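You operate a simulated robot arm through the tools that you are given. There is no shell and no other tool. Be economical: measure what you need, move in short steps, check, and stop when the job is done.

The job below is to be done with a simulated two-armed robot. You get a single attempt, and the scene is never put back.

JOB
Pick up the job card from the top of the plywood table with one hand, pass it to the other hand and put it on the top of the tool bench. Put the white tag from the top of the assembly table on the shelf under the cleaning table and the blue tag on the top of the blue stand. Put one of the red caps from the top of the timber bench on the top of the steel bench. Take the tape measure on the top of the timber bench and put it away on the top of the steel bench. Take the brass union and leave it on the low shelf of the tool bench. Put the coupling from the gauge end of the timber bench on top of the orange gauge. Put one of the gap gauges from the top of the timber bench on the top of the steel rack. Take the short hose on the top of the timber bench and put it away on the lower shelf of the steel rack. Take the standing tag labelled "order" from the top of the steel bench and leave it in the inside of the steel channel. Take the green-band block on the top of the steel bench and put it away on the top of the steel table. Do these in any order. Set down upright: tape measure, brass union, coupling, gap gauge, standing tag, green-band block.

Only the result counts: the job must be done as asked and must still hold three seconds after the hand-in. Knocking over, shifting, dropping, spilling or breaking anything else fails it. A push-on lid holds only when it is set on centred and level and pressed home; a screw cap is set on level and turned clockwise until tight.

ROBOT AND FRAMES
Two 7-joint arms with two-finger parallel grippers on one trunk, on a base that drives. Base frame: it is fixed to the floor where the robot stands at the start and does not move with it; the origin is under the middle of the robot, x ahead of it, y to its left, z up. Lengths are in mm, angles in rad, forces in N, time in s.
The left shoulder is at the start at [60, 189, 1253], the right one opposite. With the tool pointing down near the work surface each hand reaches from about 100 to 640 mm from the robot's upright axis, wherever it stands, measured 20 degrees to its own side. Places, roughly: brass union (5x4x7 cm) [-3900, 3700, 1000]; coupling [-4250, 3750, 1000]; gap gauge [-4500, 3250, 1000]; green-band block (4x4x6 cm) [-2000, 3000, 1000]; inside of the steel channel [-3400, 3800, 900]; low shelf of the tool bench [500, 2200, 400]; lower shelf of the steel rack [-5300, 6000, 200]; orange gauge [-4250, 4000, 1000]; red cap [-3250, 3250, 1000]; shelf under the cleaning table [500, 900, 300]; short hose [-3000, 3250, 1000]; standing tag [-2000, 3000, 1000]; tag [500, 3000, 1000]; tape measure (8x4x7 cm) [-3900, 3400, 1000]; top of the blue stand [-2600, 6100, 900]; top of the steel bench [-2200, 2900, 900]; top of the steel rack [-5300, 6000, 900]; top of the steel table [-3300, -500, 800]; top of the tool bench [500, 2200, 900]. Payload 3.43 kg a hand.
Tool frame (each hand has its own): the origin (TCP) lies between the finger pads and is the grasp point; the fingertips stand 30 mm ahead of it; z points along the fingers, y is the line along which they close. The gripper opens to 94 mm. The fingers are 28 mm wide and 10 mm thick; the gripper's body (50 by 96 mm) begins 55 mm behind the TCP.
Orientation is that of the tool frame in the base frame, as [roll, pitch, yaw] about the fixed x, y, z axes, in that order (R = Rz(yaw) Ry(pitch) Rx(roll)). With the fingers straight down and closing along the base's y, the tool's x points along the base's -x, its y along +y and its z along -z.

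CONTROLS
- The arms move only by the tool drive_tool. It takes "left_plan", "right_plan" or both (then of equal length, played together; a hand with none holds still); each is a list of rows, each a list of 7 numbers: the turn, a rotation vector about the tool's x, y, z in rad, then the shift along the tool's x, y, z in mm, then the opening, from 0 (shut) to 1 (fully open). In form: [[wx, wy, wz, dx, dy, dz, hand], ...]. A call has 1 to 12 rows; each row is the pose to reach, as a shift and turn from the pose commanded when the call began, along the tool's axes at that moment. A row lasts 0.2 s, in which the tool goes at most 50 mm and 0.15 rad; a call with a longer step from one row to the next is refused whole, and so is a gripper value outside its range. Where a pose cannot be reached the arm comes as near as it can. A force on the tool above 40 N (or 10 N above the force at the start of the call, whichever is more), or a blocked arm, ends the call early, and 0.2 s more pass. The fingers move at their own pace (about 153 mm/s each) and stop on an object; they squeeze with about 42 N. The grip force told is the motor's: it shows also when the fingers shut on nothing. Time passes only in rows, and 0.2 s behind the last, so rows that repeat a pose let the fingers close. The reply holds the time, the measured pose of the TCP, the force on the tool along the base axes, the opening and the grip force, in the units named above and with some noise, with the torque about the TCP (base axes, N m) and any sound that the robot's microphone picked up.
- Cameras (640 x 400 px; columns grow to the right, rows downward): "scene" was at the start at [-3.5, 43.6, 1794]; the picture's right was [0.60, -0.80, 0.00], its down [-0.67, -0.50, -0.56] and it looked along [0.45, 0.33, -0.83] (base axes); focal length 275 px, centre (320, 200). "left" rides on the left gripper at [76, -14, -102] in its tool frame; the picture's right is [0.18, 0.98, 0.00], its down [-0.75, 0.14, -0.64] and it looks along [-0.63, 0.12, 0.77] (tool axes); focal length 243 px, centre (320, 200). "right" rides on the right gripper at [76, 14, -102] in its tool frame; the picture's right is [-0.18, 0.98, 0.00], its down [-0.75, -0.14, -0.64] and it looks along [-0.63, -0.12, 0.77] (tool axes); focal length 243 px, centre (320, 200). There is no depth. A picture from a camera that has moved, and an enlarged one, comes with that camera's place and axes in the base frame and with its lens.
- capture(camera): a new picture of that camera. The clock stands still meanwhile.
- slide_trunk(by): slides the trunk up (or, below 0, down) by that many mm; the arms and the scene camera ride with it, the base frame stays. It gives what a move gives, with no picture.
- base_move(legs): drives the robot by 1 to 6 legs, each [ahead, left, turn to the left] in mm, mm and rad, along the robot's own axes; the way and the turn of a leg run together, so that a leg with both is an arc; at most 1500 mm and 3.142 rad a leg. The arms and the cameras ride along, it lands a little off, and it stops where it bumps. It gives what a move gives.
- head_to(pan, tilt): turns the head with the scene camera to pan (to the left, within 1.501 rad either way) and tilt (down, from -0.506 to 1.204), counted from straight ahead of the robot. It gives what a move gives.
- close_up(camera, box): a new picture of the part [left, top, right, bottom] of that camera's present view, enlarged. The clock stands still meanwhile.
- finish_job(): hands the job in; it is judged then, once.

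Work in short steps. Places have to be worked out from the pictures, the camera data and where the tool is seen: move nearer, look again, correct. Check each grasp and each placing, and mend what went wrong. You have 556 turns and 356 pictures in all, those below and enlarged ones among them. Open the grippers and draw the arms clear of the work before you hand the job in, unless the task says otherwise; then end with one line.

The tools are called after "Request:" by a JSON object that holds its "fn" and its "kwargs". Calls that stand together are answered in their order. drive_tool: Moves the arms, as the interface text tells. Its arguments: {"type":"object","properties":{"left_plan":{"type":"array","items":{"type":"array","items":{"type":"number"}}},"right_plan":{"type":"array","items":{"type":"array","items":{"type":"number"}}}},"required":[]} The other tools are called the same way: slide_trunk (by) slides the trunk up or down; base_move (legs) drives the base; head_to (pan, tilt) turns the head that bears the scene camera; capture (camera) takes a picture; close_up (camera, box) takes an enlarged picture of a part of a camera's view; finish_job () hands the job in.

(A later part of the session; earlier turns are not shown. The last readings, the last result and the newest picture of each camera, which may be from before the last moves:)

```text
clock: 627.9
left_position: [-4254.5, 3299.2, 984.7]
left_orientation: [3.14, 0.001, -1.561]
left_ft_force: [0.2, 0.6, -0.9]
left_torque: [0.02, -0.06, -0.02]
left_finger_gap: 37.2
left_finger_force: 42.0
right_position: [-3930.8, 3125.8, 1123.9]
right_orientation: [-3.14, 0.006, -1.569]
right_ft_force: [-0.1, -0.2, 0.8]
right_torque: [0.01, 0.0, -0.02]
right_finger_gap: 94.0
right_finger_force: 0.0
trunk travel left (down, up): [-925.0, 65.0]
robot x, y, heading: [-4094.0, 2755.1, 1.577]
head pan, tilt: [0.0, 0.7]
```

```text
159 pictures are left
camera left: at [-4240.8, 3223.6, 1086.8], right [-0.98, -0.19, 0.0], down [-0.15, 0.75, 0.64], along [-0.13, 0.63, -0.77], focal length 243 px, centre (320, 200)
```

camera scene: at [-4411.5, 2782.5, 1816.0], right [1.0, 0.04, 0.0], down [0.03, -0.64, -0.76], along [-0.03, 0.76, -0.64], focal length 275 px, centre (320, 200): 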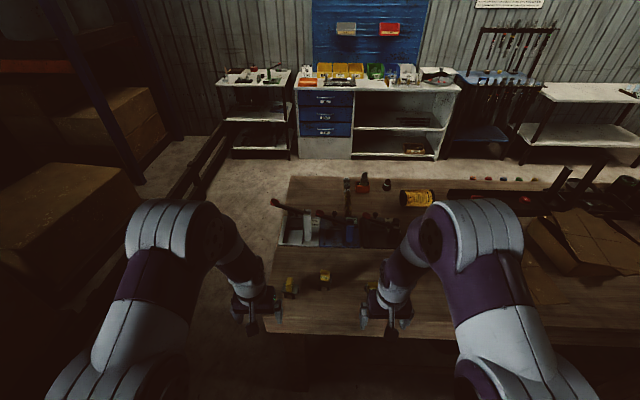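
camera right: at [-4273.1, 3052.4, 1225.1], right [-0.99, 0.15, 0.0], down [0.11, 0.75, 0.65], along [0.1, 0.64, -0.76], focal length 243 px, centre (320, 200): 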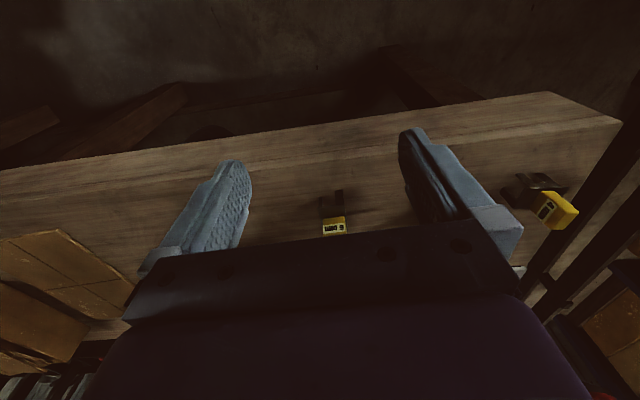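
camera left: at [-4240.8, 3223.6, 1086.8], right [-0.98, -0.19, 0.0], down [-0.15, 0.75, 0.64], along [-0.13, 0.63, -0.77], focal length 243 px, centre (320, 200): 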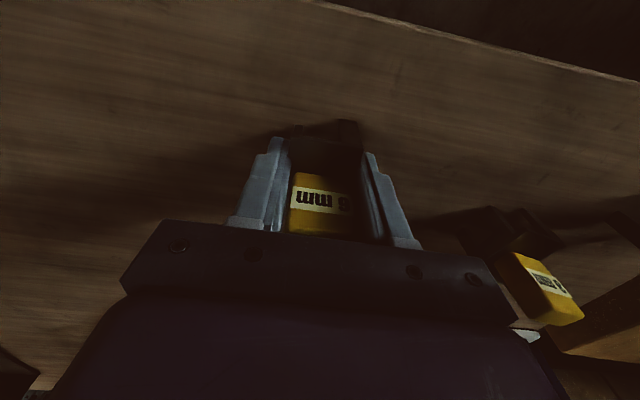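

Gripped (37 mm). Lift and retract, then drive east to the hose.

Request:
{"fn": "drive_tool", "kwargs": {"left_plan": [[0, 0, 0, 0, 0, -45, 0], [0, 0, 0, 0, 0, -90, 0], [0, 0, 0, 20, 0, -130, 0], [0, 0, 0, 60, 0, -145, 0], [0, 0, 0, 105, 0, -150, 0], [0, 0, 0, 150, 0, -150, 0]]}}

Request:
{"fn": "base_move", "kwargs": {"legs": [[0, -900, 0]]}}

Request:
{"fn": "capture", "kwargs": {"camera": "right"}}

Request:
{"fn": "capture", "kwargs": {"camera": "scene"}}

```text
clock: 629.3
left_position: [-4254.7, 3146.0, 1137.1]
left_orientation: [3.14, -0.002, -1.561]
left_ft_force: [0.5, -0.3, -0.1]
left_torque: [0.03, 0.03, 0.01]
left_finger_gap: 36.8
left_finger_force: 42.1
right_position: [-3929.9, 3123.9, 1123.6]
right_orientation: [3.141, 0.007, -1.57]
right_ft_force: [0.6, 0.4, -0.4]
right_torque: [0.0, 0.03, -0.02]
right_finger_gap: 93.9
right_finger_force: 0.1
trunk travel left (down, up): [-925.0, 65.0]
robot x, y, heading: [-4090.1, 2755.8, 1.576]
head pan, tilt: [0.0, 0.7]
```

```text
clock: 634.0
left_position: [-3387.9, 3159.9, 1135.4]
left_orientation: [3.141, 0.001, -1.538]
left_ft_force: [0.0, 0.2, -0.1]
left_torque: [0.0, -0.02, 0.01]
left_finger_gap: 37.2
left_finger_force: 42.1
right_position: [-3065.0, 3143.9, 1123.4]
right_orientation: [-3.141, 0.004, -1.543]
right_ft_force: [0.4, 0.1, -0.3]
right_torque: [-0.02, -0.01, -0.02]
right_finger_gap: 93.9
right_finger_force: 0.1
trunk travel left (down, up): [-925.0, 65.0]
robot x, y, heading: [-3219.2, 2768.8, 1.597]
head pan, tilt: [0.0, 0.7]
```

```text
158 pictures are left
camera right: at [-3078.1, 3066.6, 1225.1], right [-0.99, 0.16, 0.0], down [0.12, 0.75, 0.65], along [0.1, 0.64, -0.76], focal length 243 px, centre (320, 200)
```

right: 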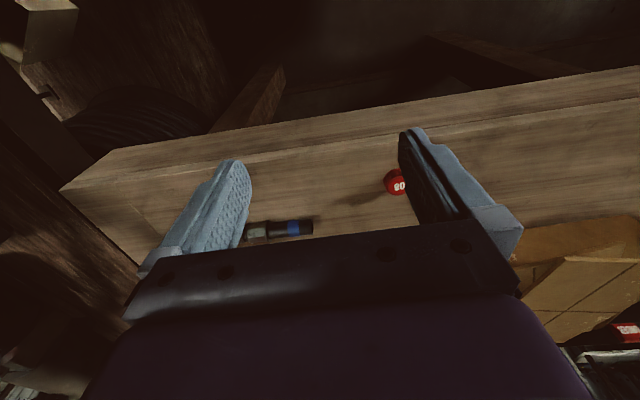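

```text
157 pictures are left
camera scene: at [-3219.8, 2798.4, 1816.0], right [1.0, 0.03, 0.0], down [0.02, -0.64, -0.76], along [-0.02, 0.76, -0.64], focal length 275 px, centre (320, 200)
```

scene: 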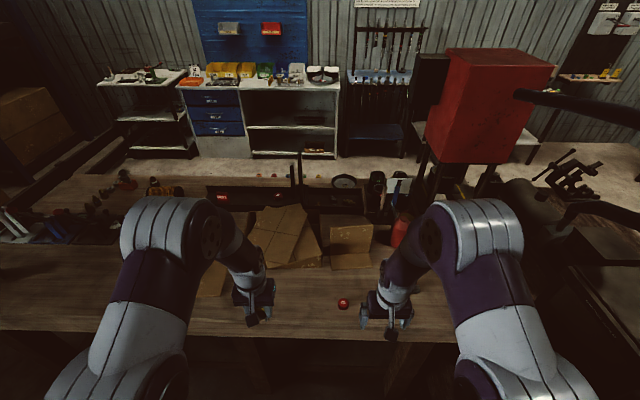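

The hose lies along x at ≈[-2969,3344]. I move slightly nearer and turn the right hand a quarter to close along y.

Request:
{"fn": "base_move", "kwargs": {"legs": [[0, -40, -0.025], [40, 0, 0]]}}

Request:
{"fn": "drive_tool", "kwargs": {"right_plan": [[0, 0, -0.143, -10, -5, 0, 1], [0, 0, -0.286, -20, -10, 0, 1], [0, 0, -0.429, -30, -15, 0, 1], [0, 0, -0.572, -40, -20, 0, 1], [0, 0, -0.714, -50, -20, 0, 1], [0, 0, -0.857, -60, -20, 0, 1], [0, 0, -1.0, -70, -20, 0, 1], [0, 0, -1.143, -80, -20, 0, 1], [0, 0, -1.286, -90, -20, 0, 1], [0, 0, -1.429, -100, -20, 0, 1], [0, 0, -1.571, -110, -20, 0, 1]]}}

Request:
{"fn": "capture", "kwargs": {"camera": "right"}}

```text
clock: 635.3
left_position: [-3339.6, 3197.0, 1138.3]
left_orientation: [3.141, 0.004, -1.564]
left_ft_force: [0.4, -0.5, 1.2]
left_torque: [0.12, -0.03, 0.06]
left_finger_gap: 37.0
left_finger_force: 41.9
right_position: [-3016.2, 3171.9, 1125.9]
right_orientation: [-3.14, 0.014, -1.572]
right_ft_force: [-0.1, -0.3, 0.4]
right_torque: [0.08, -0.04, -0.02]
right_finger_gap: 93.9
right_finger_force: 0.2
trunk travel left (down, up): [-925.0, 65.0]
robot x, y, heading: [-3178.9, 2811.7, 1.572]
head pan, tilt: [0.0, 0.7]
```

```text
clock: 637.7
left_position: [-3336.7, 3203.5, 1136.1]
left_orientation: [3.14, 0.0, -1.563]
left_ft_force: [-0.4, -0.7, -0.6]
left_torque: [-0.02, -0.02, 0.0]
left_finger_gap: 37.2
left_finger_force: 42.1
right_position: [-2993.7, 3288.8, 1122.6]
right_orientation: [-3.136, 0.002, 0.002]
right_ft_force: [-0.3, 1.0, 0.1]
right_torque: [0.02, 0.01, -0.02]
right_finger_gap: 94.1
right_finger_force: 0.1
trunk travel left (down, up): [-925.0, 65.0]
robot x, y, heading: [-3177.3, 2811.5, 1.574]
head pan, tilt: [0.0, 0.7]
```

```text
156 pictures are left
camera right: at [-2919.1, 3273.6, 1224.5], right [-0.18, -0.98, 0.0], down [-0.75, 0.14, 0.64], along [-0.63, 0.12, -0.77], focal length 243 px, centre (320, 200)
```

right: 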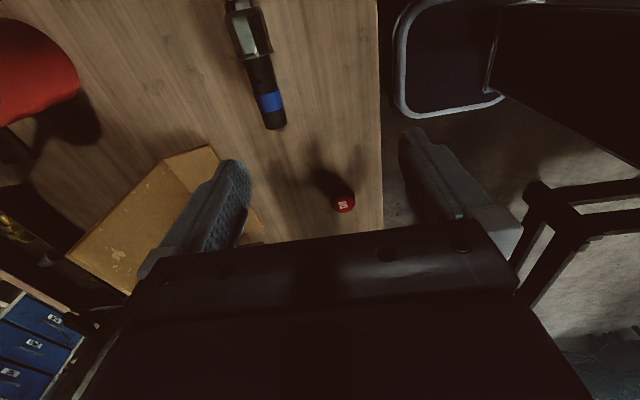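

The hose runs from x≈-3021 to about -2890 at y≈3343. I move over its rubber part at x≈-2965 and lower.

Request:
{"fn": "drive_tool", "kwargs": {"right_plan": [[0, 0, 0, 14, -27, 0, 1], [0, 0, 0, 29, -54, 10, 0.7], [0, 0, 0, 29, -54, 50, 0.7], [0, 0, 0, 29, -54, 90, 0.7]]}}

Request:
{"fn": "capture", "kwargs": {"camera": "right"}}

```text
clock: 638.7
left_position: [-3337.3, 3203.8, 1135.0]
left_orientation: [3.141, 0.0, -1.563]
left_ft_force: [-0.4, 0.6, -1.0]
left_torque: [-0.02, -0.02, 0.02]
left_finger_gap: 36.9
left_finger_force: 42.2
right_position: [-2964.3, 3342.8, 1032.8]
right_orientation: [-3.135, -0.001, -0.002]
right_ft_force: [0.3, 0.0, -0.2]
right_torque: [-0.05, 0.0, 0.0]
right_finger_gap: 65.6
right_finger_force: 0.0
trunk travel left (down, up): [-925.0, 65.0]
robot x, y, heading: [-3179.6, 2809.2, 1.569]
head pan, tilt: [0.0, 0.7]
```

```text
155 pictures are left
camera right: at [-2889.2, 3327.7, 1135.1], right [-0.19, -0.98, -0.01], down [-0.75, 0.14, 0.64], along [-0.63, 0.12, -0.77], focal length 243 px, centre (320, 200)
```

right: 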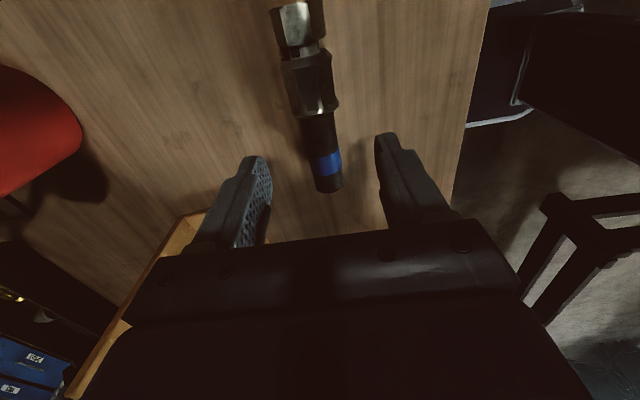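

I shift to grip the hex fitting near the hose's middle, then descend and close.

Request:
{"fn": "drive_tool", "kwargs": {"right_plan": [[0, 0, 0, 26, 0, 20, 0.7], [0, 0, 0, 26, 0, 45, 0.7], [0, 0, 0, 26, 0, 58, 0.7], [0, 0, 0, 26, 0, 58, 0], [0, 0, 0, 26, 0, 58, 0], [0, 0, 0, 26, 0, 58, 0]]}}

Request:
{"fn": "capture", "kwargs": {"camera": "right"}}

```text
clock: 640.1
left_position: [-3337.4, 3203.3, 1135.3]
left_orientation: [3.139, -0.001, -1.564]
left_ft_force: [0.1, 0.1, -1.2]
left_torque: [0.0, 0.02, 0.0]
left_finger_gap: 36.8
left_finger_force: 42.4
right_position: [-2938.3, 3343.1, 975.9]
right_orientation: [-3.137, 0.001, -0.002]
right_ft_force: [-1.9, 1.0, 0.7]
right_torque: [-0.03, 0.01, -0.04]
right_finger_gap: 31.5
right_finger_force: 41.9
trunk travel left (down, up): [-925.0, 65.0]
robot x, y, heading: [-3179.0, 2810.8, 1.577]
head pan, tilt: [0.0, 0.7]
```

```text
154 pictures are left
camera right: at [-2863.3, 3327.7, 1079.1], right [-0.19, -0.98, 0.0], down [-0.75, 0.14, 0.64], along [-0.63, 0.12, -0.77], focal length 243 px, centre (320, 200)
```

right: 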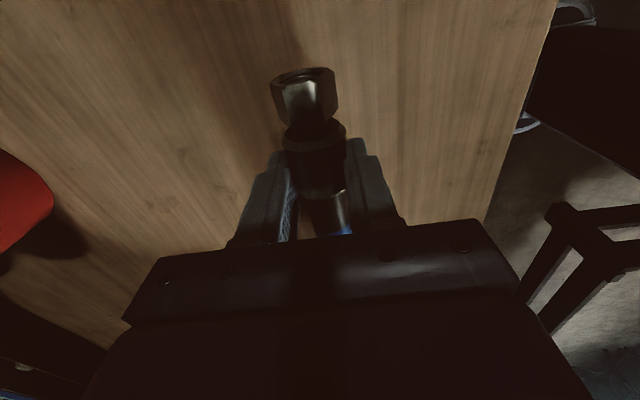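

Hose held. Lift and retract, then drive west and north to the steel rack.

Request:
{"fn": "drive_tool", "kwargs": {"right_plan": [[0, 0, 0, 0, 0, -45, 0], [0, 0, 0, 0, 0, -90, 0], [0, 0, 0, -10, 20, -130, 0], [0, 0, 0, -30, 60, -145, 0], [0, 0, 0, -45, 105, -145, 0], [0, 0, 0, -60, 150, -145, 0], [0, 0, 0, -60, 180, -145, 0]]}}

Request:
{"fn": "base_move", "kwargs": {"legs": [[-60, 0, 0], [0, 1000, 0], [0, 980, 0], [1050, 0, 0], [1050, 0, 0]]}}

Request:
{"fn": "head_to", "kwargs": {"pan": 0, "tilt": 0.55}}

Request:
{"fn": "capture", "kwargs": {"camera": "scene"}}

```text
clock: 641.7
left_position: [-3336.9, 3202.6, 1136.5]
left_orientation: [3.139, 0.0, -1.563]
left_ft_force: [0.5, 0.3, -0.6]
left_torque: [-0.01, 0.02, -0.01]
left_finger_gap: 37.4
left_finger_force: 41.4
right_position: [-2998.5, 3162.3, 1120.1]
right_orientation: [-3.134, 0.0, -0.003]
right_ft_force: [-0.2, -0.2, -1.6]
right_torque: [-0.01, 0.01, 0.03]
right_finger_gap: 31.4
right_finger_force: 42.1
trunk travel left (down, up): [-925.0, 65.0]
robot x, y, heading: [-3176.3, 2811.8, 1.57]
head pan, tilt: [0.0, 0.7]
```

```text
clock: 662.3
left_position: [-5370.3, 5225.4, 1135.3]
left_orientation: [3.139, 0.002, -1.55]
left_ft_force: [0.0, 0.2, -1.0]
left_torque: [0.01, 0.05, 0.01]
left_finger_gap: 37.1
left_finger_force: 41.9
right_position: [-5030.3, 5189.2, 1119.8]
right_orientation: [-3.135, 0.0, 0.012]
right_ft_force: [0.6, -0.5, -2.4]
right_torque: [-0.02, 0.0, 0.03]
right_finger_gap: 31.4
right_finger_force: 41.7
trunk travel left (down, up): [-925.0, 65.0]
robot x, y, heading: [-5205.5, 4835.4, 1.585]
head pan, tilt: [0.0, 0.7]
```

```text
clock: 663.0
left_position: [-5369.1, 5225.3, 1136.2]
left_orientation: [3.141, -0.002, -1.551]
left_ft_force: [-0.1, -0.5, -0.3]
left_torque: [-0.05, -0.01, -0.02]
left_finger_gap: 36.9
left_finger_force: 41.7
right_position: [-5031.3, 5191.7, 1119.9]
right_orientation: [-3.137, 0.001, 0.009]
right_ft_force: [0.2, -0.3, -2.2]
right_torque: [-0.03, 0.02, 0.0]
right_finger_gap: 31.5
right_finger_force: 42.0
trunk travel left (down, up): [-925.0, 65.0]
robot x, y, heading: [-5200.3, 4837.0, 1.585]
head pan, tilt: [0.0, 0.55]
```

```text
153 pictures are left
camera scene: at [-5205.6, 4868.0, 1829.0], right [1.0, 0.01, 0.0], down [0.01, -0.52, -0.85], along [-0.01, 0.85, -0.52], focal length 275 px, centre (320, 200)
```

scene: 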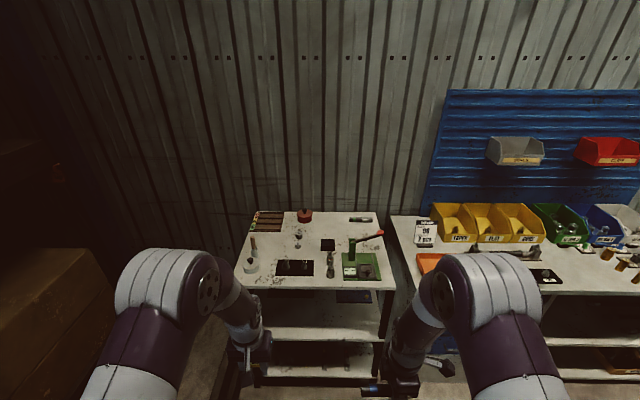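

The steel rack is ahead: a top with tools, and two shelves. Enlarge.

Request:
{"fn": "close_up", "kwargs": {"camera": "scene", "box": [220, 195, 420, 320]}}

```text
3.20 times, centred on (320, 258) of scene
camera zoom: at [-5205.6, 4868.0, 1829.0], right [1.0, 0.01, 0.0], down [0.01, -0.52, -0.85], along [-0.01, 0.85, -0.52], focal length 880 px, centre (320, 16)
```

zoom: 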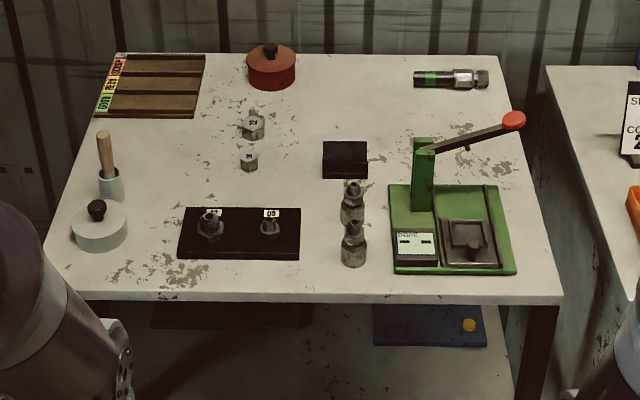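

Free patch on the top at ≈[-5437,5905], between the pestle and the nuts. I drive up to the rack.

Request:
{"fn": "base_move", "kwargs": {"legs": [[0, 65, -0.014], [540, 0, 0]]}}

Request:
{"fn": "capture", "kwargs": {"camera": "left"}}

Request:
{"fn": "capture", "kwargs": {"camera": "scene"}}

```text
clock: 666.8
left_position: [-5437.6, 5784.4, 1136.3]
left_orientation: [3.14, 0.0, -1.556]
left_ft_force: [-0.9, 0.2, -0.4]
left_torque: [0.02, -0.01, 0.01]
left_finger_gap: 37.0
left_finger_force: 42.2
right_position: [-5098.6, 5747.4, 1119.9]
right_orientation: [-3.136, 0.0, 0.007]
right_ft_force: [0.1, -0.2, -1.5]
right_torque: [0.01, 0.0, 0.01]
right_finger_gap: 31.3
right_finger_force: 42.3
trunk travel left (down, up): [-925.0, 65.0]
robot x, y, heading: [-5273.7, 5396.1, 1.585]
head pan, tilt: [0.0, 0.55]
```

```text
151 pictures are left
camera left: at [-5422.3, 5709.3, 1238.2], right [-0.98, -0.2, 0.0], down [-0.15, 0.75, 0.64], along [-0.13, 0.63, -0.77], focal length 243 px, centre (320, 200)
```

left: 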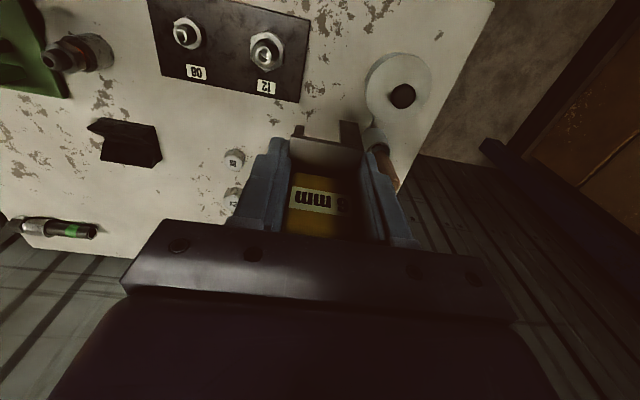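

```text
150 pictures are left
camera scene: at [-5274.3, 5424.6, 1829.1], right [1.0, 0.01, 0.0], down [0.01, -0.52, -0.85], along [-0.01, 0.85, -0.52], focal length 275 px, centre (320, 200)
```

scene: 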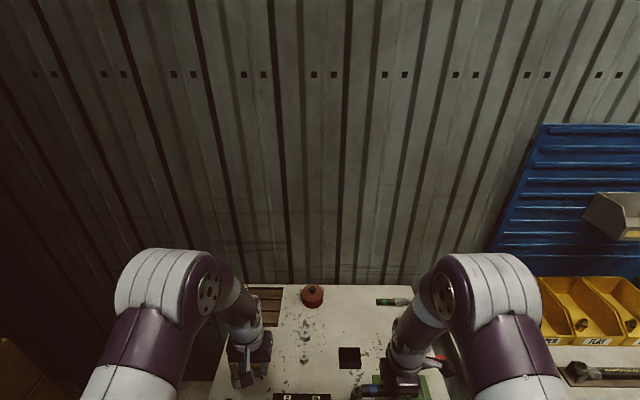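

The patch is clear. Move 108 mm ahead and lower to z≈1000, then look.

Request:
{"fn": "drive_tool", "kwargs": {"left_plan": [[0, 0, 0, -40, 0, 0, 0], [0, 0, 0, -80, 0, 0, 0], [0, 0, 0, -108, 0, 30, 0], [0, 0, 0, -108, 0, 75, 0], [0, 0, 0, -108, 0, 115, 0], [0, 0, 0, -108, 0, 135, 0]]}}

Request:
{"fn": "capture", "kwargs": {"camera": "left"}}

```text
clock: 668.2
left_position: [-5439.8, 5897.5, 1001.6]
left_orientation: [3.141, 0.0, -1.557]
left_ft_force: [-1.0, 0.3, -0.6]
left_torque: [-0.02, -0.03, 0.02]
left_finger_gap: 36.9
left_finger_force: 42.0
right_position: [-5098.9, 5748.0, 1119.2]
right_orientation: [-3.136, -0.001, 0.007]
right_ft_force: [-0.3, 1.0, -1.8]
right_torque: [-0.01, -0.01, 0.0]
right_finger_gap: 31.5
right_finger_force: 41.7
trunk travel left (down, up): [-925.0, 65.0]
robot x, y, heading: [-5274.3, 5397.3, 1.581]
head pan, tilt: [0.0, 0.55]
```

```text
149 pictures are left
camera left: at [-5424.4, 5821.2, 1103.8], right [-0.98, -0.2, 0.0], down [-0.15, 0.75, 0.64], along [-0.13, 0.63, -0.77], focal length 243 px, centre (320, 200)
```

left: 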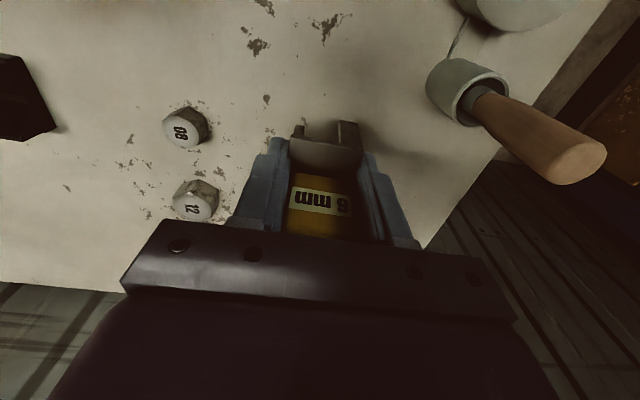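

Clear. Lower in steps to contact.

Request:
{"fn": "drive_tool", "kwargs": {"left_plan": [[0, 0, 0, 0, 0, 15, 0], [0, 0, 0, 0, 0, 27, 0], [0, 0, 0, 0, 0, 34, 0], [0, 0, 0, 0, 0, 40, 0], [0, 0, 0, 0, 0, 46, 0]]}}

```text
clock: 669.4
left_position: [-5438.7, 5892.9, 955.1]
left_orientation: [3.14, 0.0, -1.557]
left_ft_force: [0.0, 0.2, 0.0]
left_torque: [0.01, -0.01, -0.03]
left_finger_gap: 37.1
left_finger_force: 42.1
right_position: [-5098.0, 5749.1, 1119.3]
right_orientation: [-3.136, 0.001, 0.009]
right_ft_force: [-1.1, 0.2, -1.6]
right_torque: [-0.01, 0.0, -0.03]
right_finger_gap: 31.2
right_finger_force: 42.1
trunk travel left (down, up): [-925.0, 65.0]
robot x, y, heading: [-5271.1, 5393.3, 1.583]
head pan, tilt: [0.0, 0.55]
```

Request:
{"fn": "drive_tool", "kwargs": {"left_plan": [[0, 0, 0, 0, 0, 4, 0], [0, 0, 0, 0, 0, 8, 0], [0, 0, 0, 0, 0, 12, 0], [0, 0, 0, 0, 0, 16, 0], [0, 0, 0, 0, 0, 20, 0], [0, 0, 0, 0, 0, 24, 0]]}}

```text
clock: 670.5
left_position: [-5438.7, 5895.5, 944.0]
left_orientation: [3.139, 0.007, -1.553]
left_ft_force: [-3.6, -8.6, 28.8]
left_torque: [-0.46, -0.34, -0.19]
left_finger_gap: 37.2
left_finger_force: 42.0
right_position: [-5098.5, 5745.9, 1120.8]
right_orientation: [-3.133, 0.0, 0.007]
right_ft_force: [0.5, 0.2, -1.7]
right_torque: [0.02, 0.01, 0.01]
right_finger_gap: 31.6
right_finger_force: 41.6
trunk travel left (down, up): [-925.0, 65.0]
robot x, y, heading: [-5274.1, 5395.9, 1.581]
head pan, tilt: [0.0, 0.55]
stopped in row 5 (left hand): the force on the tool passed its limit (the readings are from after the stop); the commanded pose is now the measured one
```

Contact at z≈944. Ease up, open moderately, rise, check.

Request:
{"fn": "drive_tool", "kwargs": {"left_plan": [[0, 0, 0, 0, 0, -2, 0], [0, 0, 0, 0, 0, -2, 0.6], [0, 0, 0, 0, 0, -2, 0.7], [0, 0, 0, 0, 0, -40, 0.7], [0, 0, 0, 0, 0, -85, 0.7], [0, 0, 0, 0, 0, -130, 0.7], [0, 0, 0, 0, 0, -170, 0.7]]}}

Request:
{"fn": "capture", "kwargs": {"camera": "left"}}

```text
clock: 672.1
left_position: [-5440.2, 5893.2, 1112.0]
left_orientation: [3.139, 0.01, -1.555]
left_ft_force: [0.4, 0.1, -0.5]
left_torque: [-0.03, 0.02, -0.01]
left_finger_gap: 65.8
left_finger_force: 0.1
right_position: [-5097.9, 5747.3, 1119.9]
right_orientation: [-3.135, 0.0, 0.007]
right_ft_force: [-0.1, -0.1, -2.0]
right_torque: [0.0, 0.01, -0.03]
right_finger_gap: 31.4
right_finger_force: 42.5
trunk travel left (down, up): [-925.0, 65.0]
robot x, y, heading: [-5275.0, 5396.0, 1.58]
head pan, tilt: [0.0, 0.55]
```

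```text
148 pictures are left
camera left: at [-5423.6, 5818.7, 1213.6], right [-0.98, -0.2, 0.0], down [-0.15, 0.75, 0.65], along [-0.13, 0.63, -0.76], focal length 243 px, centre (320, 200)
```

left: 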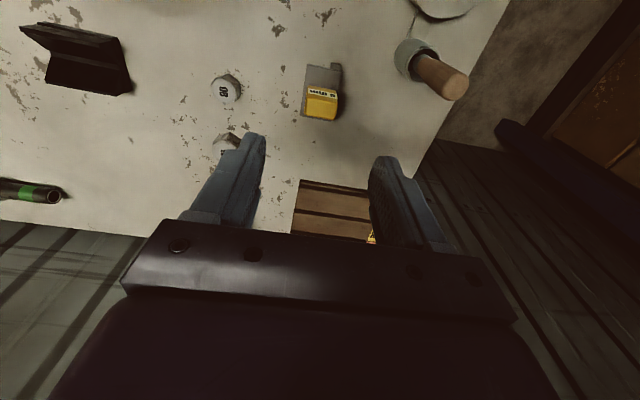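

The gap gauge stands on the rack top. Now the hose: back off, lower the trunk and look at the lower shelf.

Request:
{"fn": "drive_tool", "kwargs": {"left_plan": [[0, 0, 0, 45, 0, 0, 1], [0, 0, 0, 90, 0, 0, 1], [0, 0, 0, 135, 0, 0, 1], [0, 0, 0, 170, 0, 0, 1]]}}

Request:
{"fn": "base_move", "kwargs": {"legs": [[-600, 0, 0]]}}

Request:
{"fn": "slide_trunk", "kwargs": {"by": -400}}

Request:
{"fn": "slide_trunk", "kwargs": {"by": -280}}

Request:
{"fn": "head_to", "kwargs": {"pan": -0.1, "tilt": 0.7}}

Request:
{"fn": "capture", "kwargs": {"camera": "scene"}}

```text
clock: 673.1
left_position: [-5436.9, 5722.7, 1107.4]
left_orientation: [3.141, 0.009, -1.552]
left_ft_force: [0.5, -0.7, 0.9]
left_torque: [0.02, -0.03, -0.01]
left_finger_gap: 93.9
left_finger_force: 0.1
right_position: [-5098.1, 5748.0, 1120.6]
right_orientation: [-3.136, 0.001, 0.009]
right_ft_force: [0.0, -0.8, -1.7]
right_torque: [0.01, 0.03, 0.01]
right_finger_gap: 31.6
right_finger_force: 42.4
trunk travel left (down, up): [-925.0, 65.0]
robot x, y, heading: [-5276.0, 5395.6, 1.585]
head pan, tilt: [0.0, 0.55]
```

```text
clock: 676.5
left_position: [-5429.7, 5128.3, 1108.3]
left_orientation: [3.14, 0.006, -1.558]
left_ft_force: [-0.4, 0.5, -0.2]
left_torque: [-0.04, 0.01, 0.02]
left_finger_gap: 94.1
left_finger_force: 0.1
right_position: [-5090.7, 5148.6, 1119.8]
right_orientation: [-3.138, -0.001, 0.001]
right_ft_force: [1.7, 0.6, -1.8]
right_torque: [-0.02, -0.02, -0.01]
right_finger_gap: 31.7
right_finger_force: 42.0
trunk travel left (down, up): [-925.0, 65.0]
robot x, y, heading: [-5272.5, 4801.8, 1.578]
head pan, tilt: [0.0, 0.55]
```

```text
clock: 680.3
left_position: [-5429.6, 5127.7, 707.3]
left_orientation: [3.141, 0.009, -1.559]
left_ft_force: [0.2, -0.4, 0.3]
left_torque: [0.01, 0.04, 0.05]
left_finger_gap: 93.8
left_finger_force: 0.0
right_position: [-5091.5, 5148.1, 720.1]
right_orientation: [-3.138, -0.001, 0.002]
right_ft_force: [-0.2, 0.1, -2.4]
right_torque: [-0.02, 0.0, 0.02]
right_finger_gap: 31.4
right_finger_force: 42.1
trunk travel left (down, up): [-525.0, 465.0]
robot x, y, heading: [-5271.3, 4795.6, 1.577]
head pan, tilt: [0.0, 0.55]
```

```text
clock: 683.1
left_position: [-5429.2, 5126.8, 427.0]
left_orientation: [3.14, 0.008, -1.558]
left_ft_force: [0.3, 0.2, 1.0]
left_torque: [-0.01, 0.01, 0.0]
left_finger_gap: 94.1
left_finger_force: 0.0
right_position: [-5091.7, 5147.9, 439.6]
right_orientation: [-3.136, -0.001, 0.001]
right_ft_force: [0.7, -0.2, -1.8]
right_torque: [0.02, -0.03, -0.01]
right_finger_gap: 31.3
right_finger_force: 41.7
trunk travel left (down, up): [-245.0, 745.0]
robot x, y, heading: [-5271.0, 4796.4, 1.573]
head pan, tilt: [0.0, 0.55]
```

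```text
clock: 683.8
left_position: [-5429.6, 5126.9, 426.2]
left_orientation: [3.14, 0.01, -1.558]
left_ft_force: [0.7, -0.4, -0.5]
left_torque: [0.03, -0.01, 0.01]
left_finger_gap: 93.9
left_finger_force: 0.0
right_position: [-5092.1, 5147.3, 439.7]
right_orientation: [-3.136, 0.0, 0.002]
right_ft_force: [-0.9, 0.7, -2.0]
right_torque: [-0.03, -0.03, 0.02]
right_finger_gap: 31.3
right_finger_force: 41.8
trunk travel left (down, up): [-245.0, 745.0]
robot x, y, heading: [-5267.9, 4794.5, 1.572]
head pan, tilt: [-0.099, 0.7]
```

```text
147 pictures are left
camera scene: at [-5261.0, 4821.3, 1136.0], right [1.0, -0.09, 0.0], down [-0.06, -0.64, -0.77], along [0.07, 0.76, -0.64], focal length 275 px, centre (320, 200)
```

scene: 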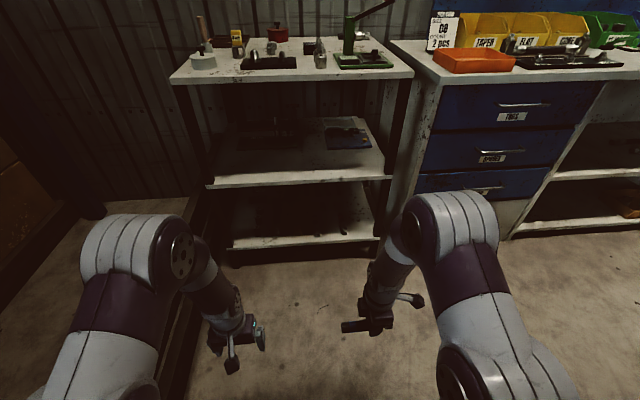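

Enlarge the lower shelf.

Request:
{"fn": "close_up", "kwargs": {"camera": "scene", "box": [190, 120, 400, 270]}}

```text
2.67 times, centred on (295, 195) of scene
camera zoom: at [-5261.0, 4821.3, 1136.0], right [1.0, -0.09, 0.0], down [-0.06, -0.64, -0.77], along [0.07, 0.76, -0.64], focal length 733 px, centre (387, 213)
```

zoom: 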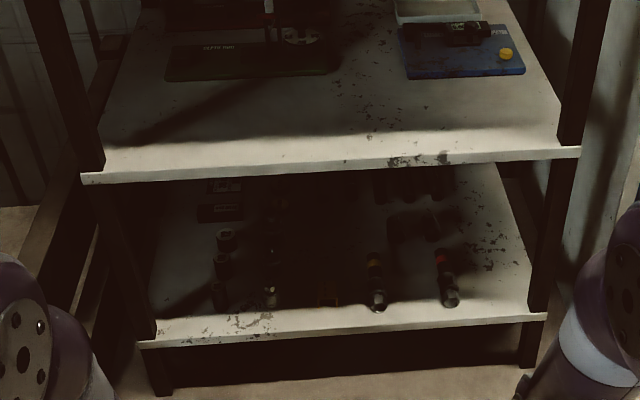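

I look closer at the shelf's dark middle.

Request:
{"fn": "close_up", "kwargs": {"camera": "scene", "box": [250, 180, 385, 250]}}

Request:
{"fn": "close_up", "kwargs": {"camera": "scene", "box": [235, 180, 325, 250]}}

```text
4.74 times, centred on (318, 215) of scene
camera zoom: at [-5261.0, 4821.3, 1136.0], right [1.0, -0.09, 0.0], down [-0.06, -0.64, -0.77], along [0.07, 0.76, -0.64], focal length 1304 px, centre (332, 129)
```

zoom: 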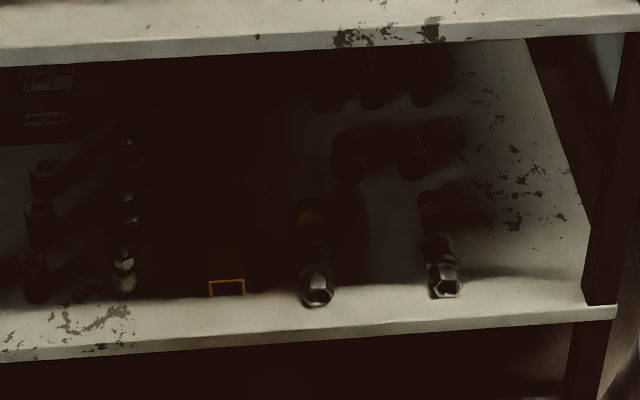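

```text
5.71 times, centred on (280, 215) of scene
camera zoom: at [-5261.0, 4821.3, 1136.0], right [1.0, -0.09, 0.0], down [-0.06, -0.64, -0.77], along [0.07, 0.76, -0.64], focal length 1571 px, centre (549, 114)
```

zoom: 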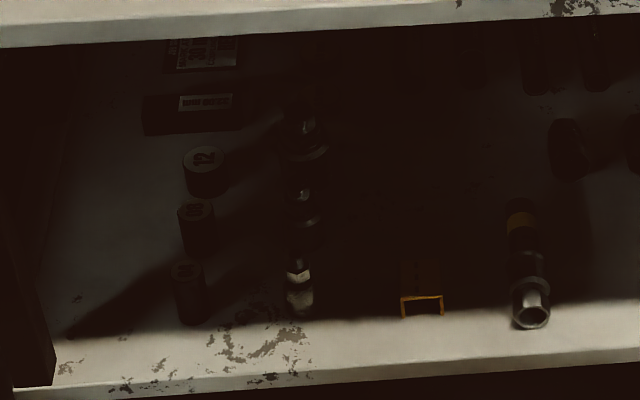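

The shelf's right part is free, about 105 mm wide and deep. The hose must lie pointing inward there, so I turn the right hand back a quarter and tilt it slightly forward.

Request:
{"fn": "drive_tool", "kwargs": {"right_plan": [[0, 0, 0.143, 0, 0, 0, 0], [0, 0, 0.286, 0, 0, 0, 0], [0, 0, 0.429, 0, 0, 0, 0], [0, 0, 0.572, 0, 0, 0, 0], [0, 0, 0.714, 0, 0, 0, 0], [0, 0, 0.857, 0, 0, 0, 0], [0, 0, 1.0, 0, 0, 0, 0], [0, 0, 1.143, 0, 0, 0, 0], [0, 0, 1.286, 0, 0, 0, 0], [0, 0, 1.429, 0, 0, 0, 0], [0, 0, 1.571, 0, 0, 0, 0]]}}

Request:
{"fn": "drive_tool", "kwargs": {"right_plan": [[0, -0.125, 0, 0, 0, 20, 0], [0, -0.25, 0, 0, 0, 40, 0], [0, -0.25, 0, -40, 0, 70, 0], [0, -0.25, 0, -80, 0, 90, 0]]}}

Request:
{"fn": "base_move", "kwargs": {"legs": [[0, -90, 0], [250, 0, 0]]}}

Request:
{"fn": "capture", "kwargs": {"camera": "right"}}

Request:
{"fn": "capture", "kwargs": {"camera": "scene"}}

```text
clock: 686.2
left_position: [-5429.7, 5127.1, 426.1]
left_orientation: [3.139, 0.008, -1.558]
left_ft_force: [-0.5, 0.2, 0.0]
left_torque: [-0.02, -0.02, -0.01]
left_finger_gap: 93.9
left_finger_force: 0.0
right_position: [-5090.9, 5147.0, 438.6]
right_orientation: [3.141, 0.005, -1.572]
right_ft_force: [-0.6, 0.3, -0.8]
right_torque: [0.01, -0.01, -0.01]
right_finger_gap: 31.2
right_finger_force: 42.2
trunk travel left (down, up): [-245.0, 745.0]
robot x, y, heading: [-5268.0, 4794.3, 1.574]
head pan, tilt: [-0.099, 0.7]
```

```text
clock: 687.2
left_position: [-5429.4, 5126.4, 425.6]
left_orientation: [3.141, 0.007, -1.559]
left_ft_force: [0.7, 0.1, -0.1]
left_torque: [-0.01, 0.01, -0.02]
left_finger_gap: 94.2
left_finger_force: 0.0
right_position: [-5091.5, 5231.6, 349.9]
right_orientation: [3.141, 0.253, -1.569]
right_ft_force: [0.1, 0.2, -1.5]
right_torque: [-0.03, 0.0, -0.03]
right_finger_gap: 31.4
right_finger_force: 42.1
trunk travel left (down, up): [-245.0, 745.0]
robot x, y, heading: [-5270.4, 4795.3, 1.581]
head pan, tilt: [-0.099, 0.7]
```

```text
clock: 689.8
left_position: [-5341.0, 5380.9, 427.3]
left_orientation: [3.14, 0.008, -1.563]
left_ft_force: [-0.2, 0.2, -0.1]
left_torque: [-0.02, -0.02, -0.01]
left_finger_gap: 94.2
left_finger_force: 0.0
right_position: [-5000.7, 5484.3, 350.0]
right_orientation: [3.141, 0.255, -1.572]
right_ft_force: [0.1, -0.7, -1.1]
right_torque: [-0.02, -0.02, -0.01]
right_finger_gap: 31.3
right_finger_force: 41.8
trunk travel left (down, up): [-245.0, 745.0]
robot x, y, heading: [-5177.6, 5048.8, 1.569]
head pan, tilt: [-0.099, 0.7]
```

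```text
143 pictures are left
camera right: at [-5015.9, 5383.7, 430.3], right [-0.98, 0.18, 0.05], down [0.14, 0.57, 0.81], along [0.12, 0.8, -0.58], focal length 243 px, centre (320, 200)
```

right: 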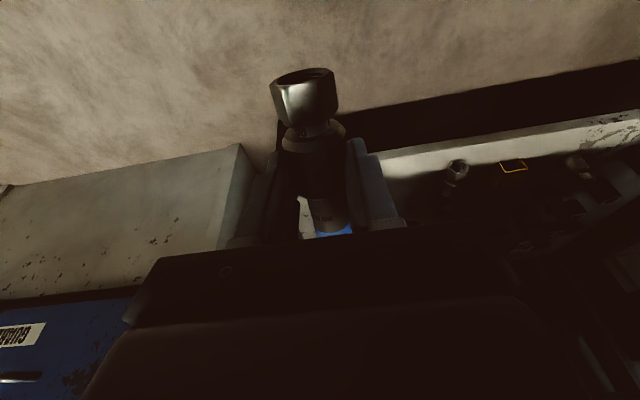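

```text
142 pictures are left
camera scene: at [-5172.5, 5075.1, 1135.9], right [1.0, -0.1, 0.0], down [-0.06, -0.64, -0.76], along [0.07, 0.76, -0.64], focal length 275 px, centre (320, 200)
```

scene: 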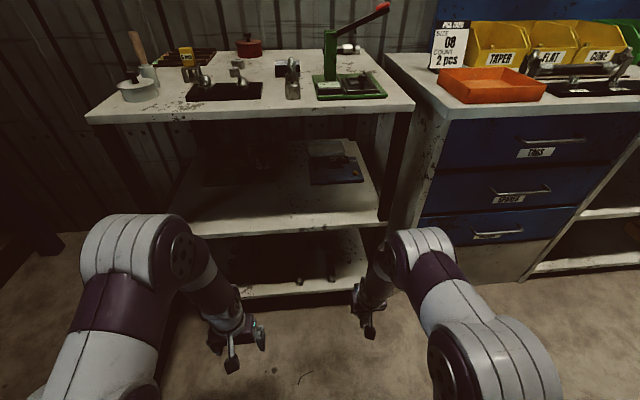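

I check the landing region again with the scene camera from here.

Request:
{"fn": "close_up", "kwargs": {"camera": "scene", "box": [250, 200, 410, 320]}}

```text
3.33 times, centred on (330, 260) of scene
camera zoom: at [-5172.5, 5075.1, 1135.9], right [1.0, -0.1, 0.0], down [-0.06, -0.64, -0.76], along [0.07, 0.76, -0.64], focal length 917 px, centre (287, 0)
```

zoom: 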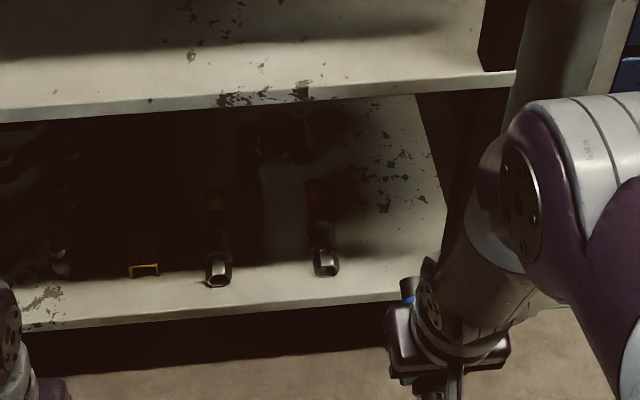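

Combining views: shelf z≈175, front edge y≈5671, free x from ≈-5046 to ≈-4935. I tilt the hand further (0.5) and lower it outside to z≈268, so the wrist stays clear of the middle shelf.

Request:
{"fn": "drive_tool", "kwargs": {"right_plan": [[0, -0.1, 0, 7, -3, 27, 0], [0, -0.2, 0, 14, -6, 55, 0], [0, -0.25, 0, 20, -8, 80, 0]]}}

Request:
{"fn": "base_move", "kwargs": {"legs": [[120, 0, 0]]}}

Request:
{"fn": "capture", "kwargs": {"camera": "right"}}

Request:
{"fn": "capture", "kwargs": {"camera": "scene"}}

```text
clock: 690.6
left_position: [-5340.7, 5381.7, 427.5]
left_orientation: [3.141, 0.008, -1.563]
left_ft_force: [0.4, 0.1, -0.1]
left_torque: [0.01, 0.01, -0.02]
left_finger_gap: 93.8
left_finger_force: 0.1
right_position: [-4992.5, 5486.0, 269.2]
right_orientation: [3.14, 0.508, -1.574]
right_ft_force: [-0.3, -0.6, -1.8]
right_torque: [-0.05, 0.03, -0.02]
right_finger_gap: 31.3
right_finger_force: 42.3
trunk travel left (down, up): [-245.0, 745.0]
robot x, y, heading: [-5180.6, 5048.6, 1.573]
head pan, tilt: [-0.099, 0.7]
```

```text
clock: 691.8
left_position: [-5339.1, 5496.3, 426.9]
left_orientation: [3.14, 0.008, -1.566]
left_ft_force: [0.7, 0.1, 0.2]
left_torque: [-0.03, 0.02, -0.02]
left_finger_gap: 94.1
left_finger_force: 0.1
right_position: [-4993.0, 5598.6, 268.2]
right_orientation: [3.141, 0.505, -1.576]
right_ft_force: [-0.5, 0.2, -1.2]
right_torque: [-0.02, 0.01, 0.01]
right_finger_gap: 31.6
right_finger_force: 42.5
trunk travel left (down, up): [-245.0, 745.0]
robot x, y, heading: [-5178.4, 5158.6, 1.569]
head pan, tilt: [-0.099, 0.7]
```

```text
140 pictures are left
camera right: at [-5008.3, 5483.1, 321.6], right [-0.98, 0.17, 0.09], down [0.14, 0.35, 0.93], along [0.12, 0.92, -0.37], focal length 243 px, centre (320, 200)
```

right: 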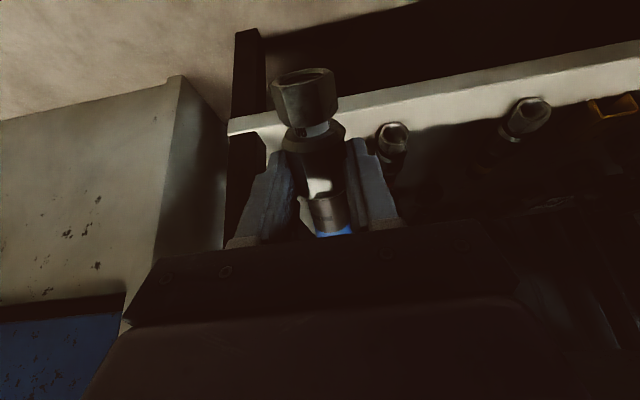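

```text
139 pictures are left
camera scene: at [-5172.4, 5189.7, 1135.9], right [0.99, -0.1, 0.0], down [-0.06, -0.64, -0.76], along [0.08, 0.76, -0.64], focal length 275 px, centre (320, 200)
```

scene: 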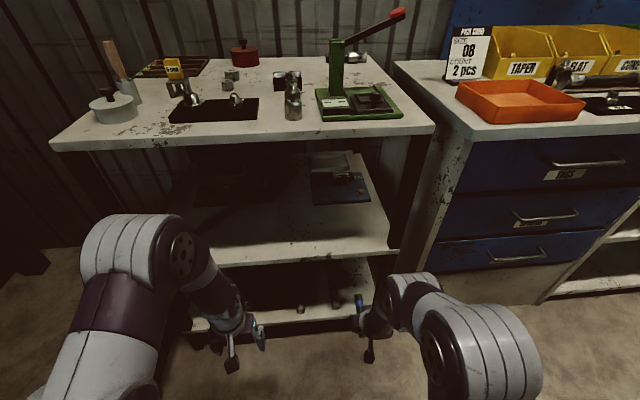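

Space between the hex fitting (x≈-5042) and the post (x≈-4940) is confirmed. I nudge 5 mm left and drive in 125 mm.

Request:
{"fn": "drive_tool", "kwargs": {"right_plan": [[0, 0, 0, 0, 4, 0, 0]]}}

Request:
{"fn": "base_move", "kwargs": {"legs": [[125, 0, 0]]}}

Request:
{"fn": "capture", "kwargs": {"camera": "right"}}

Request:
{"fn": "close_up", "kwargs": {"camera": "scene", "box": [280, 220, 440, 340]}}

```text
clock: 692.2
left_position: [-5340.4, 5496.0, 427.3]
left_orientation: [3.141, 0.007, -1.566]
left_ft_force: [0.1, -0.3, 0.3]
left_torque: [0.02, -0.01, -0.02]
left_finger_gap: 94.0
left_finger_force: 0.0
right_position: [-4996.8, 5599.8, 268.5]
right_orientation: [-3.141, 0.503, -1.574]
right_ft_force: [0.2, -0.7, -2.1]
right_torque: [-0.07, 0.03, 0.0]
right_finger_gap: 31.3
right_finger_force: 42.0
trunk travel left (down, up): [-245.0, 745.0]
robot x, y, heading: [-5180.0, 5165.1, 1.574]
head pan, tilt: [-0.099, 0.7]
```

```text
clock: 693.4
left_position: [-5338.0, 5622.9, 427.1]
left_orientation: [3.14, 0.007, -1.567]
left_ft_force: [0.4, 0.7, 0.9]
left_torque: [-0.06, 0.0, 0.03]
left_finger_gap: 94.1
left_finger_force: 0.1
right_position: [-4994.7, 5724.3, 268.3]
right_orientation: [3.141, 0.504, -1.577]
right_ft_force: [0.7, 0.1, -2.2]
right_torque: [-0.04, 0.02, -0.01]
right_finger_gap: 31.4
right_finger_force: 42.0
trunk travel left (down, up): [-245.0, 745.0]
robot x, y, heading: [-5178.1, 5289.9, 1.565]
head pan, tilt: [-0.099, 0.7]
```

```text
138 pictures are left
camera right: at [-5011.4, 5608.3, 321.2], right [-0.98, 0.17, 0.09], down [0.14, 0.35, 0.93], along [0.12, 0.92, -0.37], focal length 243 px, centre (320, 200)
```

right: 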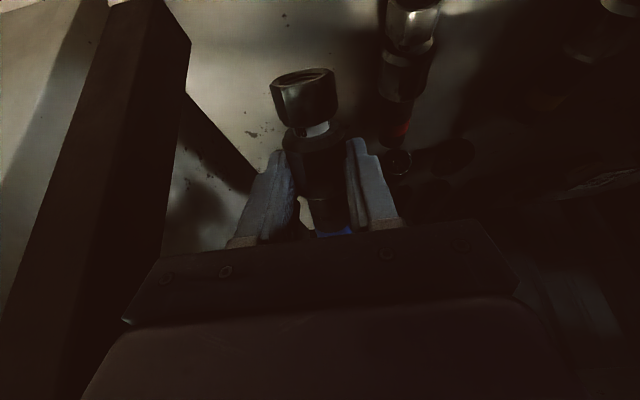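

```text
3.33 times, centred on (360, 280) of scene
camera zoom: at [-5172.1, 5315.7, 1135.9], right [0.99, -0.1, 0.0], down [-0.07, -0.64, -0.76], along [0.08, 0.76, -0.64], focal length 917 px, centre (187, -67)
```

zoom: 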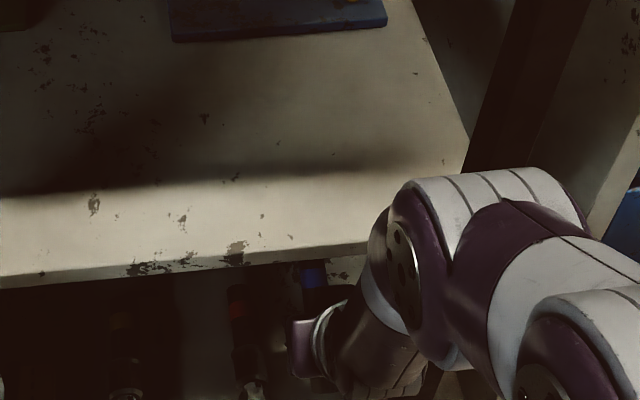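

Inside the bay with no contact. Lower straight down in small steps.

Request:
{"fn": "drive_tool", "kwargs": {"right_plan": [[0, 0, 0, 3.9, 0, 7, 0], [0, 0, 0, 7.7, 0, 14, 0], [0, 0, 0, 11.6, 0, 21, 0], [0, 0, 0, 14.5, 0, 26.3, 0]]}}

```text
clock: 694.4
left_position: [-5339.0, 5622.8, 426.9]
left_orientation: [3.14, 0.008, -1.567]
left_ft_force: [0.1, 0.1, -0.1]
left_torque: [-0.03, -0.02, 0.01]
left_finger_gap: 94.0
left_finger_force: 0.0
right_position: [-4997.1, 5725.9, 239.6]
right_orientation: [3.141, 0.505, -1.579]
right_ft_force: [0.3, -0.1, -2.2]
right_torque: [-0.02, 0.03, -0.04]
right_finger_gap: 31.1
right_finger_force: 42.0
trunk travel left (down, up): [-245.0, 745.0]
robot x, y, heading: [-5184.9, 5289.5, 1.567]
head pan, tilt: [-0.099, 0.7]
```

Request:
{"fn": "drive_tool", "kwargs": {"right_plan": [[0, 0, 0, 1.9, 0, 3.5, 0], [0, 0, 0, 3.9, 0, 7, 0], [0, 0, 0, 5.8, 0, 10.5, 0], [0, 0, 0, 7.7, 0, 14, 0], [0, 0, 0, 9.6, 0, 17.5, 0]]}}

Request:
{"fn": "capture", "kwargs": {"camera": "right"}}

```text
clock: 695.6
left_position: [-5339.4, 5621.6, 427.7]
left_orientation: [3.141, 0.007, -1.567]
left_ft_force: [-0.5, 0.1, 0.0]
left_torque: [-0.04, -0.02, 0.02]
left_finger_gap: 94.1
left_finger_force: 0.0
right_position: [-4996.4, 5724.3, 218.4]
right_orientation: [3.14, 0.505, -1.578]
right_ft_force: [-0.5, 0.6, -3.2]
right_torque: [-0.05, 0.01, 0.0]
right_finger_gap: 31.5
right_finger_force: 42.0
trunk travel left (down, up): [-245.0, 745.0]
robot x, y, heading: [-5177.8, 5289.0, 1.567]
head pan, tilt: [-0.099, 0.7]
```

```text
136 pictures are left
camera right: at [-5012.1, 5608.7, 271.9], right [-0.98, 0.17, 0.09], down [0.14, 0.35, 0.93], along [0.12, 0.92, -0.37], focal length 243 px, centre (320, 200)
```

right: 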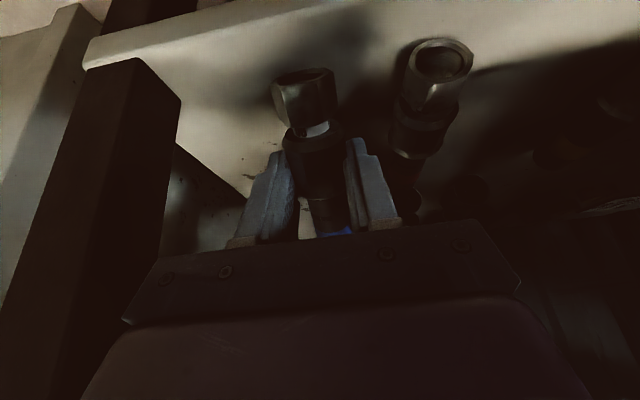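

Continue lowering.

Request:
{"fn": "drive_tool", "kwargs": {"right_plan": [[0, 0, 0, 1.9, 0, 3.5, 0], [0, 0, 0, 3.9, 0, 7, 0], [0, 0, 0, 5.8, 0, 10.5, 0], [0, 0, 0, 7.7, 0, 14, 0], [0, 0, 0, 9.6, 0, 17.5, 0]]}}

Request:
{"fn": "capture", "kwargs": {"camera": "right"}}

```text
clock: 696.8
left_position: [-5339.2, 5621.0, 427.2]
left_orientation: [-3.141, 0.011, -1.568]
left_ft_force: [0.0, 0.0, -0.8]
left_torque: [0.0, -0.02, 0.0]
left_finger_gap: 94.2
left_finger_force: 0.1
right_position: [-4995.9, 5729.6, 206.3]
right_orientation: [3.141, 0.519, -1.58]
right_ft_force: [-0.9, -8.8, 25.7]
right_torque: [-1.33, 0.1, -0.06]
right_finger_gap: 31.3
right_finger_force: 42.3
trunk travel left (down, up): [-245.0, 745.0]
robot x, y, heading: [-5180.0, 5293.7, 1.566]
head pan, tilt: [-0.099, 0.7]
stopped in row 5 (right hand): the force on the tool passed its limit (the readings are from after the stop); the commanded pose is now the measured one
```

```text
135 pictures are left
camera right: at [-5012.1, 5612.4, 256.6], right [-0.98, 0.17, 0.09], down [0.14, 0.34, 0.93], along [0.12, 0.93, -0.35], focal length 243 px, centre (320, 200)
```

right: 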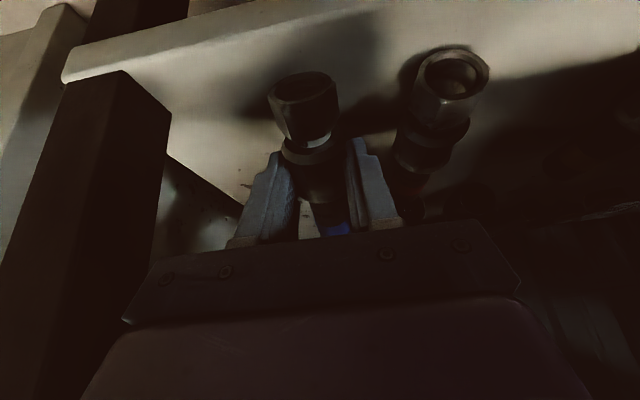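

Contact at the hose's near end, inside the shelf edge. I ease up 1 mm, open to 47 mm to release, and watch.

Request:
{"fn": "drive_tool", "kwargs": {"right_plan": [[0, 0, 0, -0.5, 0, -1, 0], [0, 0, 0, -0.5, 0, -1, 0.4], [0, 0, 0, -0.5, 0, -1, 0.5], [0, 0, 0, -0.5, 0, -1, 0.5], [0, 0, 0, -0.5, 0, -1, 0.5]]}}

Request:
{"fn": "capture", "kwargs": {"camera": "right"}}

```text
clock: 698.0
left_position: [-5338.8, 5621.9, 426.5]
left_orientation: [-3.141, 0.009, -1.567]
left_ft_force: [-0.4, -0.5, -0.1]
left_torque: [-0.02, -0.01, -0.01]
left_finger_gap: 94.1
left_finger_force: 0.0
right_position: [-4995.8, 5727.1, 205.9]
right_orientation: [3.14, 0.516, -1.577]
right_ft_force: [0.3, 0.3, -0.4]
right_torque: [0.0, 0.0, 0.01]
right_finger_gap: 47.1
right_finger_force: 0.0
trunk travel left (down, up): [-245.0, 745.0]
robot x, y, heading: [-5178.6, 5291.2, 1.568]
head pan, tilt: [-0.099, 0.7]
```

```text
134 pictures are left
camera right: at [-5012.2, 5612.3, 257.0], right [-0.98, 0.17, 0.09], down [0.14, 0.34, 0.93], along [0.12, 0.93, -0.36], focal length 243 px, centre (320, 200)
```

right: 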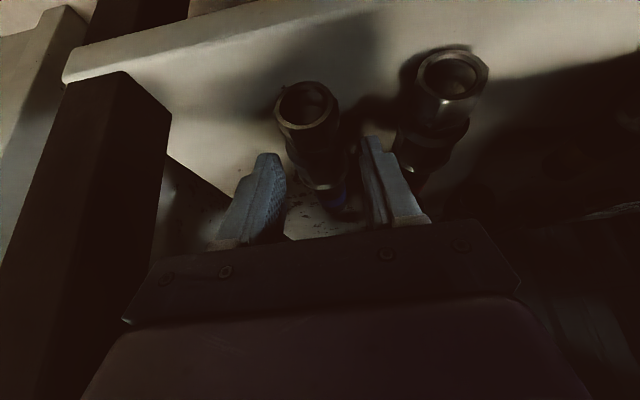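

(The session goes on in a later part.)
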